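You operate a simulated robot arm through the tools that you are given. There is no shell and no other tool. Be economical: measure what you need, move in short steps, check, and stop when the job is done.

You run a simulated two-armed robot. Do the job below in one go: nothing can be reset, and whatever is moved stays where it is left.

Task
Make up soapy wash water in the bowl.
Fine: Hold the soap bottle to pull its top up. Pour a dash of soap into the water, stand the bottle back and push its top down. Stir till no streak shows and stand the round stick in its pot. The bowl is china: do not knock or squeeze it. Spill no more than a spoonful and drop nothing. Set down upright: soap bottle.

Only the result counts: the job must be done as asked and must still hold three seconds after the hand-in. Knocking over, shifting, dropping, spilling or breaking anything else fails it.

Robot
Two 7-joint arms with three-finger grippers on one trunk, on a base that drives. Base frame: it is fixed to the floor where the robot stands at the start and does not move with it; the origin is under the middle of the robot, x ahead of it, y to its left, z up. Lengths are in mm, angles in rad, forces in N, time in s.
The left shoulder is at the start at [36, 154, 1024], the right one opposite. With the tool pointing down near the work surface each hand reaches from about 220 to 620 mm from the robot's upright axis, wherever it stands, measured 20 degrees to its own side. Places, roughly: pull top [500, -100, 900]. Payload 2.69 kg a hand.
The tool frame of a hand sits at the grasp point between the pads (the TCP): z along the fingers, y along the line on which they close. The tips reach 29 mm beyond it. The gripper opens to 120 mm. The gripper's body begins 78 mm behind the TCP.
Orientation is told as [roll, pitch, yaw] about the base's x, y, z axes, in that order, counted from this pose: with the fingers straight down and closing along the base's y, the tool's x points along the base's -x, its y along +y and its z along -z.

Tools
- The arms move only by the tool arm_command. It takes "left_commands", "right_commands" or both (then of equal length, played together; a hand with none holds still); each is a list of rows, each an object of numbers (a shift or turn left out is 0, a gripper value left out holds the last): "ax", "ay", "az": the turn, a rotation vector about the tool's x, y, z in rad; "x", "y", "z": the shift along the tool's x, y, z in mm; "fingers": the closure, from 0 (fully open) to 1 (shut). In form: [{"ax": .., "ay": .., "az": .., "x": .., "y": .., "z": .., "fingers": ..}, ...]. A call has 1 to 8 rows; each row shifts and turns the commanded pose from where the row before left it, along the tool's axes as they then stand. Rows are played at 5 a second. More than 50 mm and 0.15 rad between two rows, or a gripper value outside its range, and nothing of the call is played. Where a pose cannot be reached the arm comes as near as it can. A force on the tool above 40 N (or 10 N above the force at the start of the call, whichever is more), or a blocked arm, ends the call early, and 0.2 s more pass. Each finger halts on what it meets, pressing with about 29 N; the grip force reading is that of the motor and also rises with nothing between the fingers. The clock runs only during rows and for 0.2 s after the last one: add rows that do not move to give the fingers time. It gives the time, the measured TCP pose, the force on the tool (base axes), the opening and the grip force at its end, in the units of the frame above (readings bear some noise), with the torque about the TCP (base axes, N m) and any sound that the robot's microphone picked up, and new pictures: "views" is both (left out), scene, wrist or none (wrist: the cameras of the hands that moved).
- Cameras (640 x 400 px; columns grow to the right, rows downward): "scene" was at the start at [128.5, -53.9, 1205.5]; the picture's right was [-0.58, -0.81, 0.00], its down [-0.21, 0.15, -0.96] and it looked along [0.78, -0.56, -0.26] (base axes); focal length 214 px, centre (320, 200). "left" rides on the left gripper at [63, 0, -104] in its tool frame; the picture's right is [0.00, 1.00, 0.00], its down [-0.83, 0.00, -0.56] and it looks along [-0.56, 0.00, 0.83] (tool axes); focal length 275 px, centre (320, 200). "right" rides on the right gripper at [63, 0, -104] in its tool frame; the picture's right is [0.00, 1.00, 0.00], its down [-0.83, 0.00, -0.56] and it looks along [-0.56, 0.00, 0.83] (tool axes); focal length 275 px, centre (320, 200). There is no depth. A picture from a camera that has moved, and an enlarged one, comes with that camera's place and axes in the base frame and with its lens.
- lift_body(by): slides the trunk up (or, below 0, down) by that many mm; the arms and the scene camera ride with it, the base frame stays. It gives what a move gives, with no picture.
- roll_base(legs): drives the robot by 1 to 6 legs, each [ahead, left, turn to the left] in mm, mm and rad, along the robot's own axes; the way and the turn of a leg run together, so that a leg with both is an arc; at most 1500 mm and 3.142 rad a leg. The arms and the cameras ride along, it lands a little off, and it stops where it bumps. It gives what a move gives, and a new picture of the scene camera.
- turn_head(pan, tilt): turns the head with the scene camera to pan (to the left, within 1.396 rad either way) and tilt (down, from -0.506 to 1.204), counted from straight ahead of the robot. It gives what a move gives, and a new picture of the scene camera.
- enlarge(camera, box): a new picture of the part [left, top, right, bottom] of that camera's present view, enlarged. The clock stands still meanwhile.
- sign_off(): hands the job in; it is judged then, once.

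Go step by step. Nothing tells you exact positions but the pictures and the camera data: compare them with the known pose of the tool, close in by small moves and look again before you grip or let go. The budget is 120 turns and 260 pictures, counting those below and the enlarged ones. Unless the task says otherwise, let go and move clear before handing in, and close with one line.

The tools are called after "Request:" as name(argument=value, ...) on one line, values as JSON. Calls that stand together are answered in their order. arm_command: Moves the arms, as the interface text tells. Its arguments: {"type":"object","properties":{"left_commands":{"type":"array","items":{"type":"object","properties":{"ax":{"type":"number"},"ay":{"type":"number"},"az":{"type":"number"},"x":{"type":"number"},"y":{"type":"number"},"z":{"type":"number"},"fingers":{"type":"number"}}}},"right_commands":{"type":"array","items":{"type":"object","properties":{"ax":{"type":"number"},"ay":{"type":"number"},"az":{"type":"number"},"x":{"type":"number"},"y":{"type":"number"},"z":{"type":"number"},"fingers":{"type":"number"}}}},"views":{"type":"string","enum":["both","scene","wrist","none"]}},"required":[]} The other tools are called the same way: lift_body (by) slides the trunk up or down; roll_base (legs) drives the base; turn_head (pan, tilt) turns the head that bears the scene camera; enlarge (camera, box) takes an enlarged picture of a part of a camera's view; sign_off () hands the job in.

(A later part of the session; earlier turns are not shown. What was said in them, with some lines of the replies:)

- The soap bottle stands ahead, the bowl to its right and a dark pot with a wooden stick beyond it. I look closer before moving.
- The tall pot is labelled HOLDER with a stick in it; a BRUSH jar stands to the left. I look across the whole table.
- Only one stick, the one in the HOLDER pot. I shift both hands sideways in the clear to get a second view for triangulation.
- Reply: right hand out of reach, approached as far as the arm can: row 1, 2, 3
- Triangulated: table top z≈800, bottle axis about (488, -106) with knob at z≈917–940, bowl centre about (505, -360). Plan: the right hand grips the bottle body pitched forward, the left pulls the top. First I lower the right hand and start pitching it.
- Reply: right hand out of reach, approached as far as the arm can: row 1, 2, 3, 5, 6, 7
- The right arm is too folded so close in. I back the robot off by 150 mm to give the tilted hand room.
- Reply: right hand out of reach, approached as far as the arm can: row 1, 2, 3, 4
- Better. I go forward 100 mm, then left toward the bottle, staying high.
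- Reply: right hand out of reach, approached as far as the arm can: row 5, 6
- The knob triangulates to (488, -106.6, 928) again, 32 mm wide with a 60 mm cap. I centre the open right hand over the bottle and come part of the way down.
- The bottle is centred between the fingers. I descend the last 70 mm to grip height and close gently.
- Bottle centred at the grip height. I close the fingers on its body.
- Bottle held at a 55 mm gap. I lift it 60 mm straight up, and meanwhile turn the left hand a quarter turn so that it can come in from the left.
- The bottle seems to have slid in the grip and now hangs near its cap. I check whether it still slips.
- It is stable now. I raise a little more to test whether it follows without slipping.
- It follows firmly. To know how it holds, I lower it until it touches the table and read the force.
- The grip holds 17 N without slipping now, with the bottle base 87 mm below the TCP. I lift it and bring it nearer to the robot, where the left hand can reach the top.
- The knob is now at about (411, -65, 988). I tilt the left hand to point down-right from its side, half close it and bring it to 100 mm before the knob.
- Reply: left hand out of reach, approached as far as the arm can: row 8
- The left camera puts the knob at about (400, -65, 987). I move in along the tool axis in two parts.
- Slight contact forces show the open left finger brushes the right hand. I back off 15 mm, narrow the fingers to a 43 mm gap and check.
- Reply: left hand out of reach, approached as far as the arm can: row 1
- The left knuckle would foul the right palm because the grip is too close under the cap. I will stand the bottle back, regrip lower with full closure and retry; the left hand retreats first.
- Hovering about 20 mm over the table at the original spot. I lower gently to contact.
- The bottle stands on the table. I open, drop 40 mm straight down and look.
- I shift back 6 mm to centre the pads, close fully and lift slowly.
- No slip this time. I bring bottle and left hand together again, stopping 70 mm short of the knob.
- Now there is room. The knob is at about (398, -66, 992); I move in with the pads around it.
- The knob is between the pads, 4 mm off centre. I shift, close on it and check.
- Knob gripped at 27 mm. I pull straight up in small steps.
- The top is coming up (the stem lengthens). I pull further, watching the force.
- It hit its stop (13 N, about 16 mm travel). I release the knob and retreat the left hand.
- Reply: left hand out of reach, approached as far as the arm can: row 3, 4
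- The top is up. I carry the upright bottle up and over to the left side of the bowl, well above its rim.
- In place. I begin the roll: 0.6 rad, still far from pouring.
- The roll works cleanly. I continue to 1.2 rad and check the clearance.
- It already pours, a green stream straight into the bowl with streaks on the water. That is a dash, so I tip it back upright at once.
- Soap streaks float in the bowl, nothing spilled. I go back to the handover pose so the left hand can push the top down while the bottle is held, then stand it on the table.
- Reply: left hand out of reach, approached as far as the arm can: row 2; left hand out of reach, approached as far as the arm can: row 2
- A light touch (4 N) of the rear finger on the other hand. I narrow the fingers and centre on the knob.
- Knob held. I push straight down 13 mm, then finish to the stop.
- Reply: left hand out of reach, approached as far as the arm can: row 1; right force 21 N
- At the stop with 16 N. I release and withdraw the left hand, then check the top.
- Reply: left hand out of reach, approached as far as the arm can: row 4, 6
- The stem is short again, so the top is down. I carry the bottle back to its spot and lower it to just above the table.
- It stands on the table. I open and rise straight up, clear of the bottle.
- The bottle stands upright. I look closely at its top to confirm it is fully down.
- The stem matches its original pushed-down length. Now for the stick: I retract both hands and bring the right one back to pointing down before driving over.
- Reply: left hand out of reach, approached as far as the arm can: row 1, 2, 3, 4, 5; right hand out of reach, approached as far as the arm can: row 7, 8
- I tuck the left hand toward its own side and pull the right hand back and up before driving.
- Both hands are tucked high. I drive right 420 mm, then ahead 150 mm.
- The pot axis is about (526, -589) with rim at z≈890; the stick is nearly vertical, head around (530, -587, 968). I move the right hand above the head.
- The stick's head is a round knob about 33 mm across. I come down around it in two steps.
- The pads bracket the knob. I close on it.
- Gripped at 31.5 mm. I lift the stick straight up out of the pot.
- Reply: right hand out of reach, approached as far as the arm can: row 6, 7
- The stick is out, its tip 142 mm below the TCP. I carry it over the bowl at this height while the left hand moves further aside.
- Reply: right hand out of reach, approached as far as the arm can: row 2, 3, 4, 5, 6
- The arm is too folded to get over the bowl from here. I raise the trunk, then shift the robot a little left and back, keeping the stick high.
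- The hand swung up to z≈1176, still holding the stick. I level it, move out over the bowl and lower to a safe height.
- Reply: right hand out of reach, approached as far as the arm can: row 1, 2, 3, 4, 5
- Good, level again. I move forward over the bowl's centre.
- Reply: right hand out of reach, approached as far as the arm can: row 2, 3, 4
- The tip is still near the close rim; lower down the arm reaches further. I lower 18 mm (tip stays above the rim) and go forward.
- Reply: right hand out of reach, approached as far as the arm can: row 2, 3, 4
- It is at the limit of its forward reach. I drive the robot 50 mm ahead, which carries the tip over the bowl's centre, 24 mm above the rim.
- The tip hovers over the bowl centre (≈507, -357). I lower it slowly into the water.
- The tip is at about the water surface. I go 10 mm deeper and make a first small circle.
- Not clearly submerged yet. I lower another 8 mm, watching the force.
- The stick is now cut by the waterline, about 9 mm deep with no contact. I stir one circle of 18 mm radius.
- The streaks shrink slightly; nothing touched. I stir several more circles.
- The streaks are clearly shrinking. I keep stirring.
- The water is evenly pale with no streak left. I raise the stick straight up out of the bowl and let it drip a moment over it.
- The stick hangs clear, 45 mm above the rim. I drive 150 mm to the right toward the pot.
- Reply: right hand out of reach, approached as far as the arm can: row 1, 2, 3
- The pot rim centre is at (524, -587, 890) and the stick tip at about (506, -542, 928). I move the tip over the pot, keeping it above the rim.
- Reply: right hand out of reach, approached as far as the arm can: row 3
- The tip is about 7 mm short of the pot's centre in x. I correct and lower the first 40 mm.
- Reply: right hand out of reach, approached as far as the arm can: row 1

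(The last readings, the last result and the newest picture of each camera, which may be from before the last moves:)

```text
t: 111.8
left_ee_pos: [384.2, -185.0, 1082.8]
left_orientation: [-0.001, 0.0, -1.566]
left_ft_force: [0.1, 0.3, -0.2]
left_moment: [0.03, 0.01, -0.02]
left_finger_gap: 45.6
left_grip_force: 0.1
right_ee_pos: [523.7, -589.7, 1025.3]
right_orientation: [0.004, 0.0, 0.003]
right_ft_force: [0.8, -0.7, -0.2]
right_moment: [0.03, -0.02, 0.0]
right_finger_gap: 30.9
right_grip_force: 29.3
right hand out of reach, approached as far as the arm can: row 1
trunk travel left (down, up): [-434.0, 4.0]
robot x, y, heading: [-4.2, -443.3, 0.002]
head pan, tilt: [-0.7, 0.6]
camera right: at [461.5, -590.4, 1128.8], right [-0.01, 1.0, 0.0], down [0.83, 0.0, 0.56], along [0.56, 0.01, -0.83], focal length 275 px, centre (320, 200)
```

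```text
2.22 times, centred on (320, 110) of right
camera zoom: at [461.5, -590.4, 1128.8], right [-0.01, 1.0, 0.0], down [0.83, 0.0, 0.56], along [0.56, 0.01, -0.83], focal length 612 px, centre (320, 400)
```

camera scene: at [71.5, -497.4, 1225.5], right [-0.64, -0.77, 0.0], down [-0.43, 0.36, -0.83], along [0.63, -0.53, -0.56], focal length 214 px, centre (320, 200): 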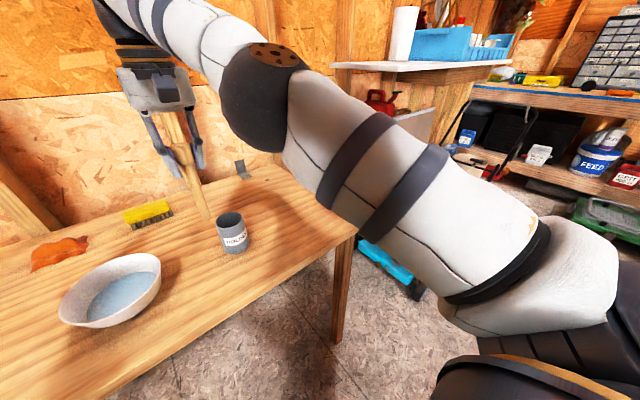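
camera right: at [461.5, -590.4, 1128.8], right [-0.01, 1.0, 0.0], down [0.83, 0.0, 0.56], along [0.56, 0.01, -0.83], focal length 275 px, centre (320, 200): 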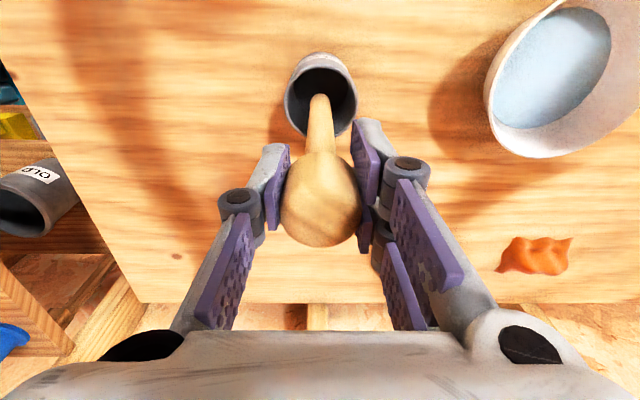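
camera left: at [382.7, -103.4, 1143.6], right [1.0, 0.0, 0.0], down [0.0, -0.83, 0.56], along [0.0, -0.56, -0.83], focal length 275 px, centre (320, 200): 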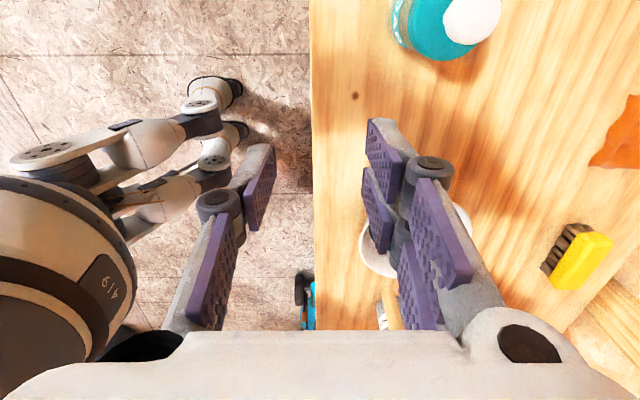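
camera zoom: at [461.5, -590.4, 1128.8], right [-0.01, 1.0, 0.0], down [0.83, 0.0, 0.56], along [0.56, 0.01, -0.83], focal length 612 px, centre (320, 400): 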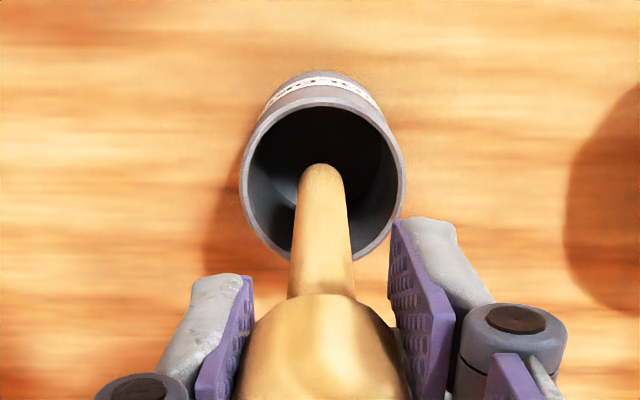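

The tip is inside the rim and centred. I shift 3 mm forward and lower on, then finish in small steps.

Request:
arm_command(right_commands=[{"x": -3, "z": 10}, {"z": 12}, {"z": 12}, {"z": 10}, {}], views="none")

Request:
arm_command(right_commands=[{"z": 3}, {"z": 3}, {}], views="wrist")

Request:
enlarge(camera="scene", box=[140, 100, 300, 260])

```text
t: 113.0
left_ee_pos: [384.2, -185.7, 1084.3]
left_orientation: [0.001, 0.0, -1.568]
left_ft_force: [0.2, -0.4, 0.8]
left_moment: [-0.01, 0.0, -0.01]
left_finger_gap: 45.4
left_grip_force: 0.0
right_ee_pos: [527.8, -588.9, 980.7]
right_orientation: [0.003, 0.001, 0.003]
right_ft_force: [0.0, 0.2, 0.0]
right_moment: [0.02, 0.01, 0.03]
right_finger_gap: 30.8
right_grip_force: 28.8
trunk travel left (down, up): [-434.0, 4.0]
robot x, y, heading: [-2.2, -440.7, 0.001]
head pan, tilt: [-0.7, 0.6]
```

```text
t: 113.8
left_ee_pos: [385.8, -184.5, 1084.2]
left_orientation: [0.0, 0.0, -1.569]
left_ft_force: [-0.2, 1.1, 0.1]
left_moment: [0.04, -0.01, 0.0]
left_finger_gap: 45.5
left_grip_force: 0.1
right_ee_pos: [528.3, -589.1, 974.6]
right_orientation: [0.003, -0.001, 0.004]
right_ft_force: [0.2, 0.5, -0.5]
right_moment: [0.0, 0.0, 0.01]
right_finger_gap: 30.8
right_grip_force: 29.1
trunk travel left (down, up): [-434.0, 4.0]
robot x, y, heading: [-3.2, -444.0, 0.003]
head pan, tilt: [-0.7, 0.6]
camera right: at [464.9, -590.0, 1078.2], right [-0.01, 1.0, 0.0], down [0.83, 0.0, 0.56], along [0.56, 0.01, -0.83], focal length 275 px, centre (320, 200)
```

right: 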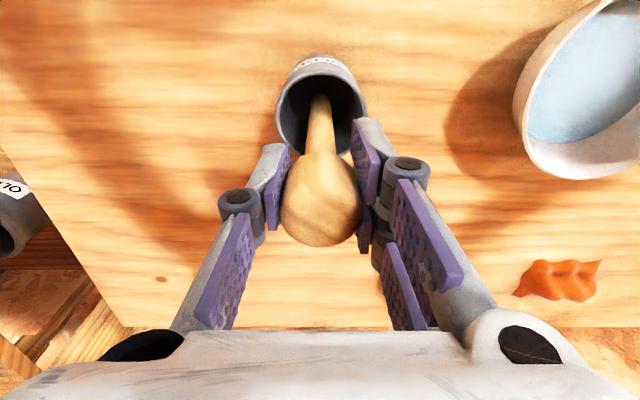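

```text
2.50 times, centred on (220, 180) of scene
camera zoom: at [71.6, -497.7, 1225.5], right [-0.64, -0.77, 0.0], down [-0.43, 0.36, -0.83], along [0.63, -0.53, -0.56], focal length 536 px, centre (570, 250)
```

zoom: 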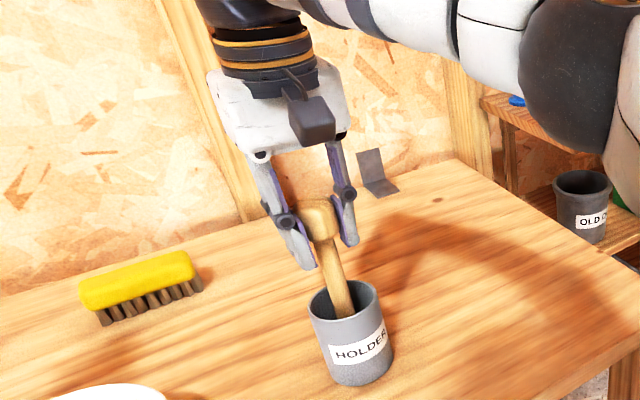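

Request:
arm_command(right_commands=[{"z": 2.5}, {"z": 2}, {}], views="none")

Request:
arm_command(right_commands=[{"z": 1.5}, {}], views="none")

```text
t: 114.6
left_ee_pos: [383.9, -183.6, 1084.4]
left_orientation: [0.001, 0.0, -1.569]
left_ft_force: [-0.3, 0.0, -0.1]
left_moment: [0.03, 0.0, 0.02]
left_finger_gap: 45.5
left_grip_force: 0.0
right_ee_pos: [525.9, -588.9, 969.2]
right_orientation: [0.004, 0.0, 0.005]
right_ft_force: [-0.4, 0.6, -0.6]
right_moment: [0.03, -0.02, 0.01]
right_finger_gap: 31.1
right_grip_force: 29.0
trunk travel left (down, up): [-434.0, 4.0]
robot x, y, heading: [1.4, -445.4, 0.006]
head pan, tilt: [-0.7, 0.6]
```

```text
t: 115.2
left_ee_pos: [384.9, -184.0, 1084.4]
left_orientation: [0.0, 0.0, -1.568]
left_ft_force: [-0.3, -0.5, -0.1]
left_moment: [0.01, 0.01, 0.0]
left_finger_gap: 45.5
left_grip_force: 0.2
right_ee_pos: [526.7, -588.8, 968.7]
right_orientation: [0.002, 0.001, 0.004]
right_ft_force: [-0.1, -0.3, 0.7]
right_moment: [0.0, -0.04, 0.04]
right_finger_gap: 30.7
right_grip_force: 28.5
trunk travel left (down, up): [-434.0, 4.0]
robot x, y, heading: [1.6, -442.9, 0.002]
head pan, tilt: [-0.7, 0.6]
```

Request:
arm_command(right_commands=[{"z": 1.5}, {}], views="none")

Request:
arm_command(right_commands=[{"z": 1.5}, {}], views="none")

```text
t: 115.8
left_ee_pos: [384.0, -184.7, 1085.1]
left_orientation: [0.001, 0.001, -1.567]
left_ft_force: [-0.1, -0.4, -0.8]
left_moment: [0.01, -0.02, 0.02]
left_finger_gap: 45.2
left_grip_force: 0.1
right_ee_pos: [527.6, -589.3, 968.8]
right_orientation: [0.005, -0.002, 0.003]
right_ft_force: [-1.5, 0.3, 7.1]
right_moment: [-0.01, 0.21, -0.02]
right_finger_gap: 30.6
right_grip_force: 28.6
trunk travel left (down, up): [-434.0, 4.0]
robot x, y, heading: [-3.3, -441.9, 0.002]
head pan, tilt: [-0.7, 0.6]
```

```text
t: 116.4
left_ee_pos: [382.5, -184.6, 1084.3]
left_orientation: [0.003, 0.0, -1.567]
left_ft_force: [0.3, -1.0, 0.3]
left_moment: [0.0, 0.01, 0.04]
left_finger_gap: 45.8
left_grip_force: 0.0
right_ee_pos: [527.0, -590.4, 968.1]
right_orientation: [0.003, -0.005, 0.002]
right_ft_force: [0.7, 0.4, 19.4]
right_moment: [-0.09, -0.12, -0.03]
right_finger_gap: 30.7
right_grip_force: 28.7
trunk travel left (down, up): [-434.0, 4.0]
robot x, y, heading: [-0.0, -438.9, 0.004]
head pan, tilt: [-0.7, 0.6]
```

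Firm contact with the pot's floor. I ease the pressure, open the fingers gently and rise straight up.

Request:
arm_command(right_commands=[{"z": -2}, {"fingers": 0.65}, {"fingers": 0.4}, {"fingers": 0.2}, {}, {}], views="wrist")

Request:
arm_command(right_commands=[{"z": -20}, {"z": -25}, {"z": -25}, {"z": -20}, {}], views="both")

Request:
enlarge(camera="scene", box=[140, 100, 300, 260])

```text
t: 117.8
left_ee_pos: [385.0, -183.7, 1084.2]
left_orientation: [0.001, 0.0, -1.568]
left_ft_force: [-0.4, -0.3, 0.5]
left_moment: [0.0, 0.0, 0.0]
left_finger_gap: 45.6
left_grip_force: 0.0
right_ee_pos: [526.6, -589.8, 967.5]
right_orientation: [0.004, 0.0, 0.005]
right_ft_force: [0.5, -1.0, 0.1]
right_moment: [0.01, 0.02, 0.0]
right_finger_gap: 96.0
right_grip_force: 0.1
trunk travel left (down, up): [-434.0, 4.0]
robot x, y, heading: [-4.0, -439.5, 0.0]
head pan, tilt: [-0.7, 0.6]
camera right: at [465.3, -590.0, 1071.4], right [-0.01, 1.0, 0.0], down [0.83, 0.0, 0.56], along [0.56, 0.01, -0.83], focal length 275 px, centre (320, 200)
```

right: 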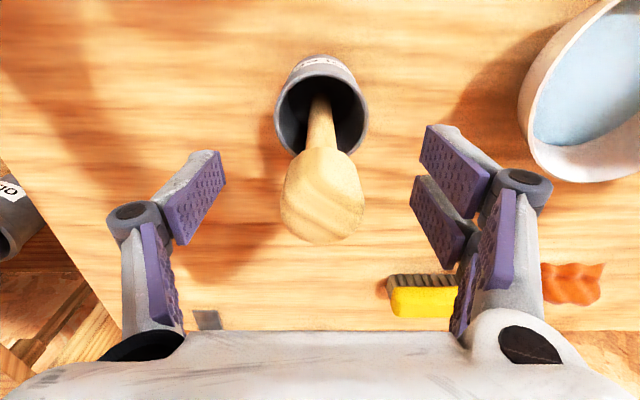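

```text
t: 119.0
left_ee_pos: [385.3, -184.3, 1083.8]
left_orientation: [0.0, -0.001, -1.568]
left_ft_force: [0.6, 0.0, -0.2]
left_moment: [0.0, 0.02, 0.0]
left_finger_gap: 45.5
left_grip_force: 0.1
right_ee_pos: [522.4, -585.7, 1055.8]
right_orientation: [0.005, -0.001, 0.004]
right_ft_force: [-0.3, 0.2, -0.3]
right_moment: [-0.01, 0.01, 0.0]
right_finger_gap: 96.1
right_grip_force: 0.1
right hand out of reach, approached as far as the arm can: row 4
trunk travel left (down, up): [-434.0, 4.0]
robot x, y, heading: [1.1, -441.0, 0.006]
head pan, tilt: [-0.7, 0.6]
camera scene: at [71.9, -497.7, 1225.4], right [-0.64, -0.77, 0.0], down [-0.43, 0.36, -0.82], along [0.63, -0.53, -0.57], focal length 214 px, centre (320, 200)
camera right: at [460.2, -586.4, 1161.0], right [-0.01, 1.0, 0.0], down [0.83, 0.0, 0.56], along [0.56, 0.01, -0.83], focal length 275 px, centre (320, 200)
```

scene: 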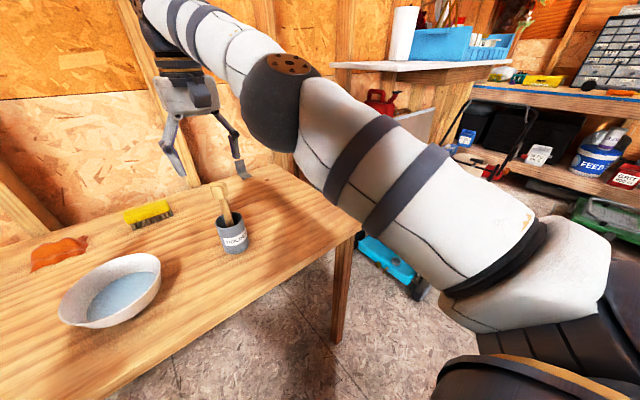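
right: 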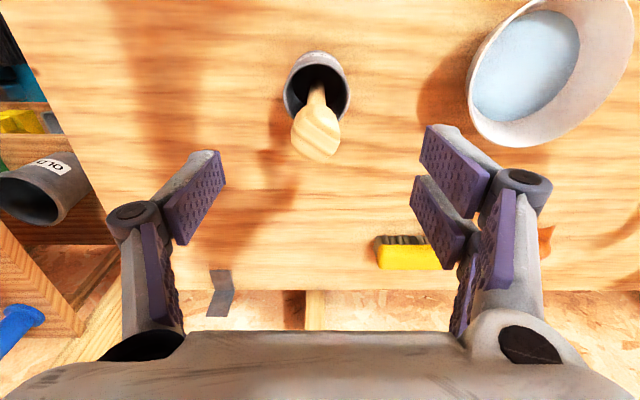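

```text
2.50 times, centred on (220, 180) of scene
camera zoom: at [71.9, -497.7, 1225.4], right [-0.64, -0.77, 0.0], down [-0.43, 0.36, -0.82], along [0.63, -0.53, -0.57], focal length 536 px, centre (570, 250)
```

zoom: 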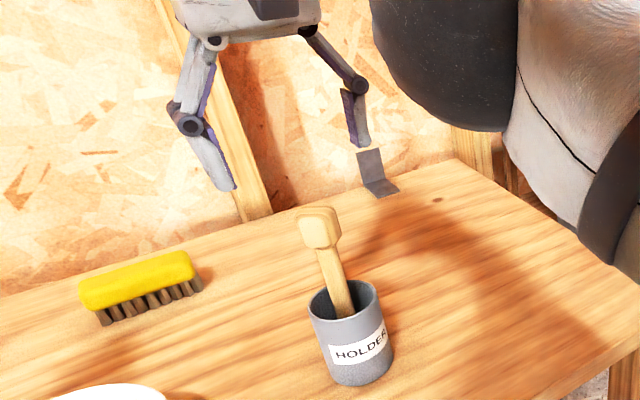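

The stick stands in its pot, leaning on the rim as before. I pull the right hand back clear, then take a last look at bottle and bowl.

Request:
arm_command(right_commands=[{"x": 30, "z": -5}, {"x": 30}, {"x": 30}, {"x": 20}, {}], views="none")

Request:
turn_head(pan=-0.1, tilt=0.75)

Request:
enlarge(camera="scene", box=[0, 120, 320, 400])

```text
t: 120.2
left_ee_pos: [385.3, -183.5, 1085.2]
left_orientation: [-0.001, 0.0, -1.567]
left_ft_force: [0.0, 0.2, 0.5]
left_moment: [-0.01, 0.0, 0.02]
left_finger_gap: 45.7
left_grip_force: 0.1
right_ee_pos: [411.9, -585.3, 1062.1]
right_orientation: [0.006, 0.0, 0.002]
right_ft_force: [0.5, 0.0, -0.6]
right_moment: [-0.04, 0.01, 0.01]
right_finger_gap: 95.9
right_grip_force: 0.2
right hand out of reach, approached as far as the arm can: row 1
trunk travel left (down, up): [-434.0, 4.0]
robot x, y, heading: [-1.7, -441.5, 0.002]
head pan, tilt: [-0.7, 0.6]
```

```text
t: 121.2
left_ee_pos: [383.4, -184.4, 1084.6]
left_orientation: [0.001, 0.001, -1.566]
left_ft_force: [0.3, -0.1, -0.5]
left_moment: [-0.01, -0.03, -0.01]
left_finger_gap: 45.7
left_grip_force: 0.1
right_ee_pos: [410.8, -586.4, 1061.8]
right_orientation: [0.004, 0.001, 0.004]
right_ft_force: [-0.5, 0.0, -1.0]
right_moment: [0.01, 0.01, 0.03]
right_finger_gap: 96.0
right_grip_force: 0.0
trunk travel left (down, up): [-434.0, 4.0]
robot x, y, heading: [0.0, -440.0, 0.001]
head pan, tilt: [-0.099, 0.75]
camera scene: at [86.4, -449.1, 1212.6], right [-0.1, -1.0, 0.0], down [-0.68, 0.07, -0.73], along [0.73, -0.07, -0.68], focal length 214 px, centre (320, 200)
```

scene: 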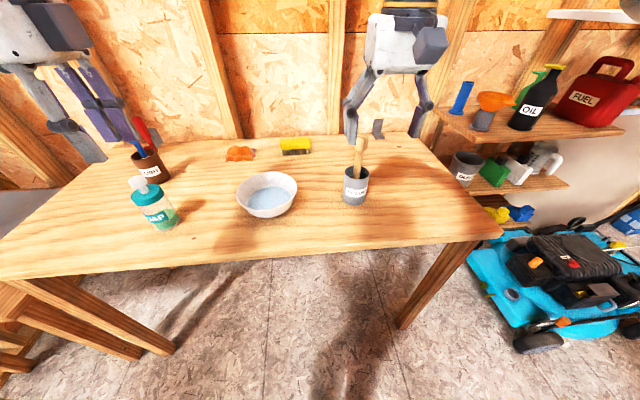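

```text
1.43 times, centred on (160, 260) of scene
camera zoom: at [86.4, -449.1, 1212.6], right [-0.1, -1.0, 0.0], down [-0.68, 0.07, -0.73], along [0.73, -0.07, -0.68], focal length 306 px, centre (549, 114)
```

zoom: 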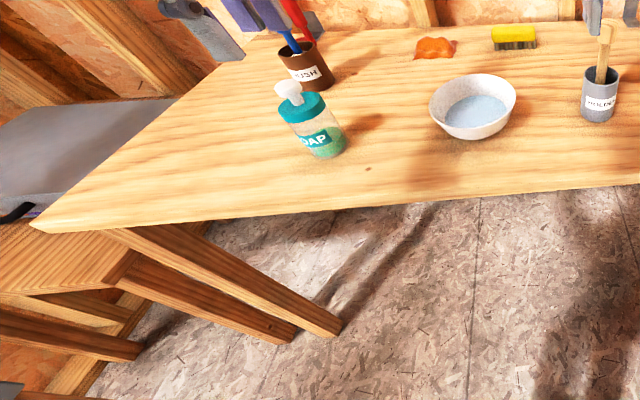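

The bottle stands upright with its top down, the bowl's water is even, and the stick is in its pot. Nothing is spilled or disturbed, both hands are clear, and I hand in.

Request:
sign_off()

```text
The job is handed in.
```

The wash water is made up. The bowl's water is mixed with no streak showing, the soap bottle stands upright with its top pushed down, and the stick is back in its pot. I saw no spill and nothing knocked.
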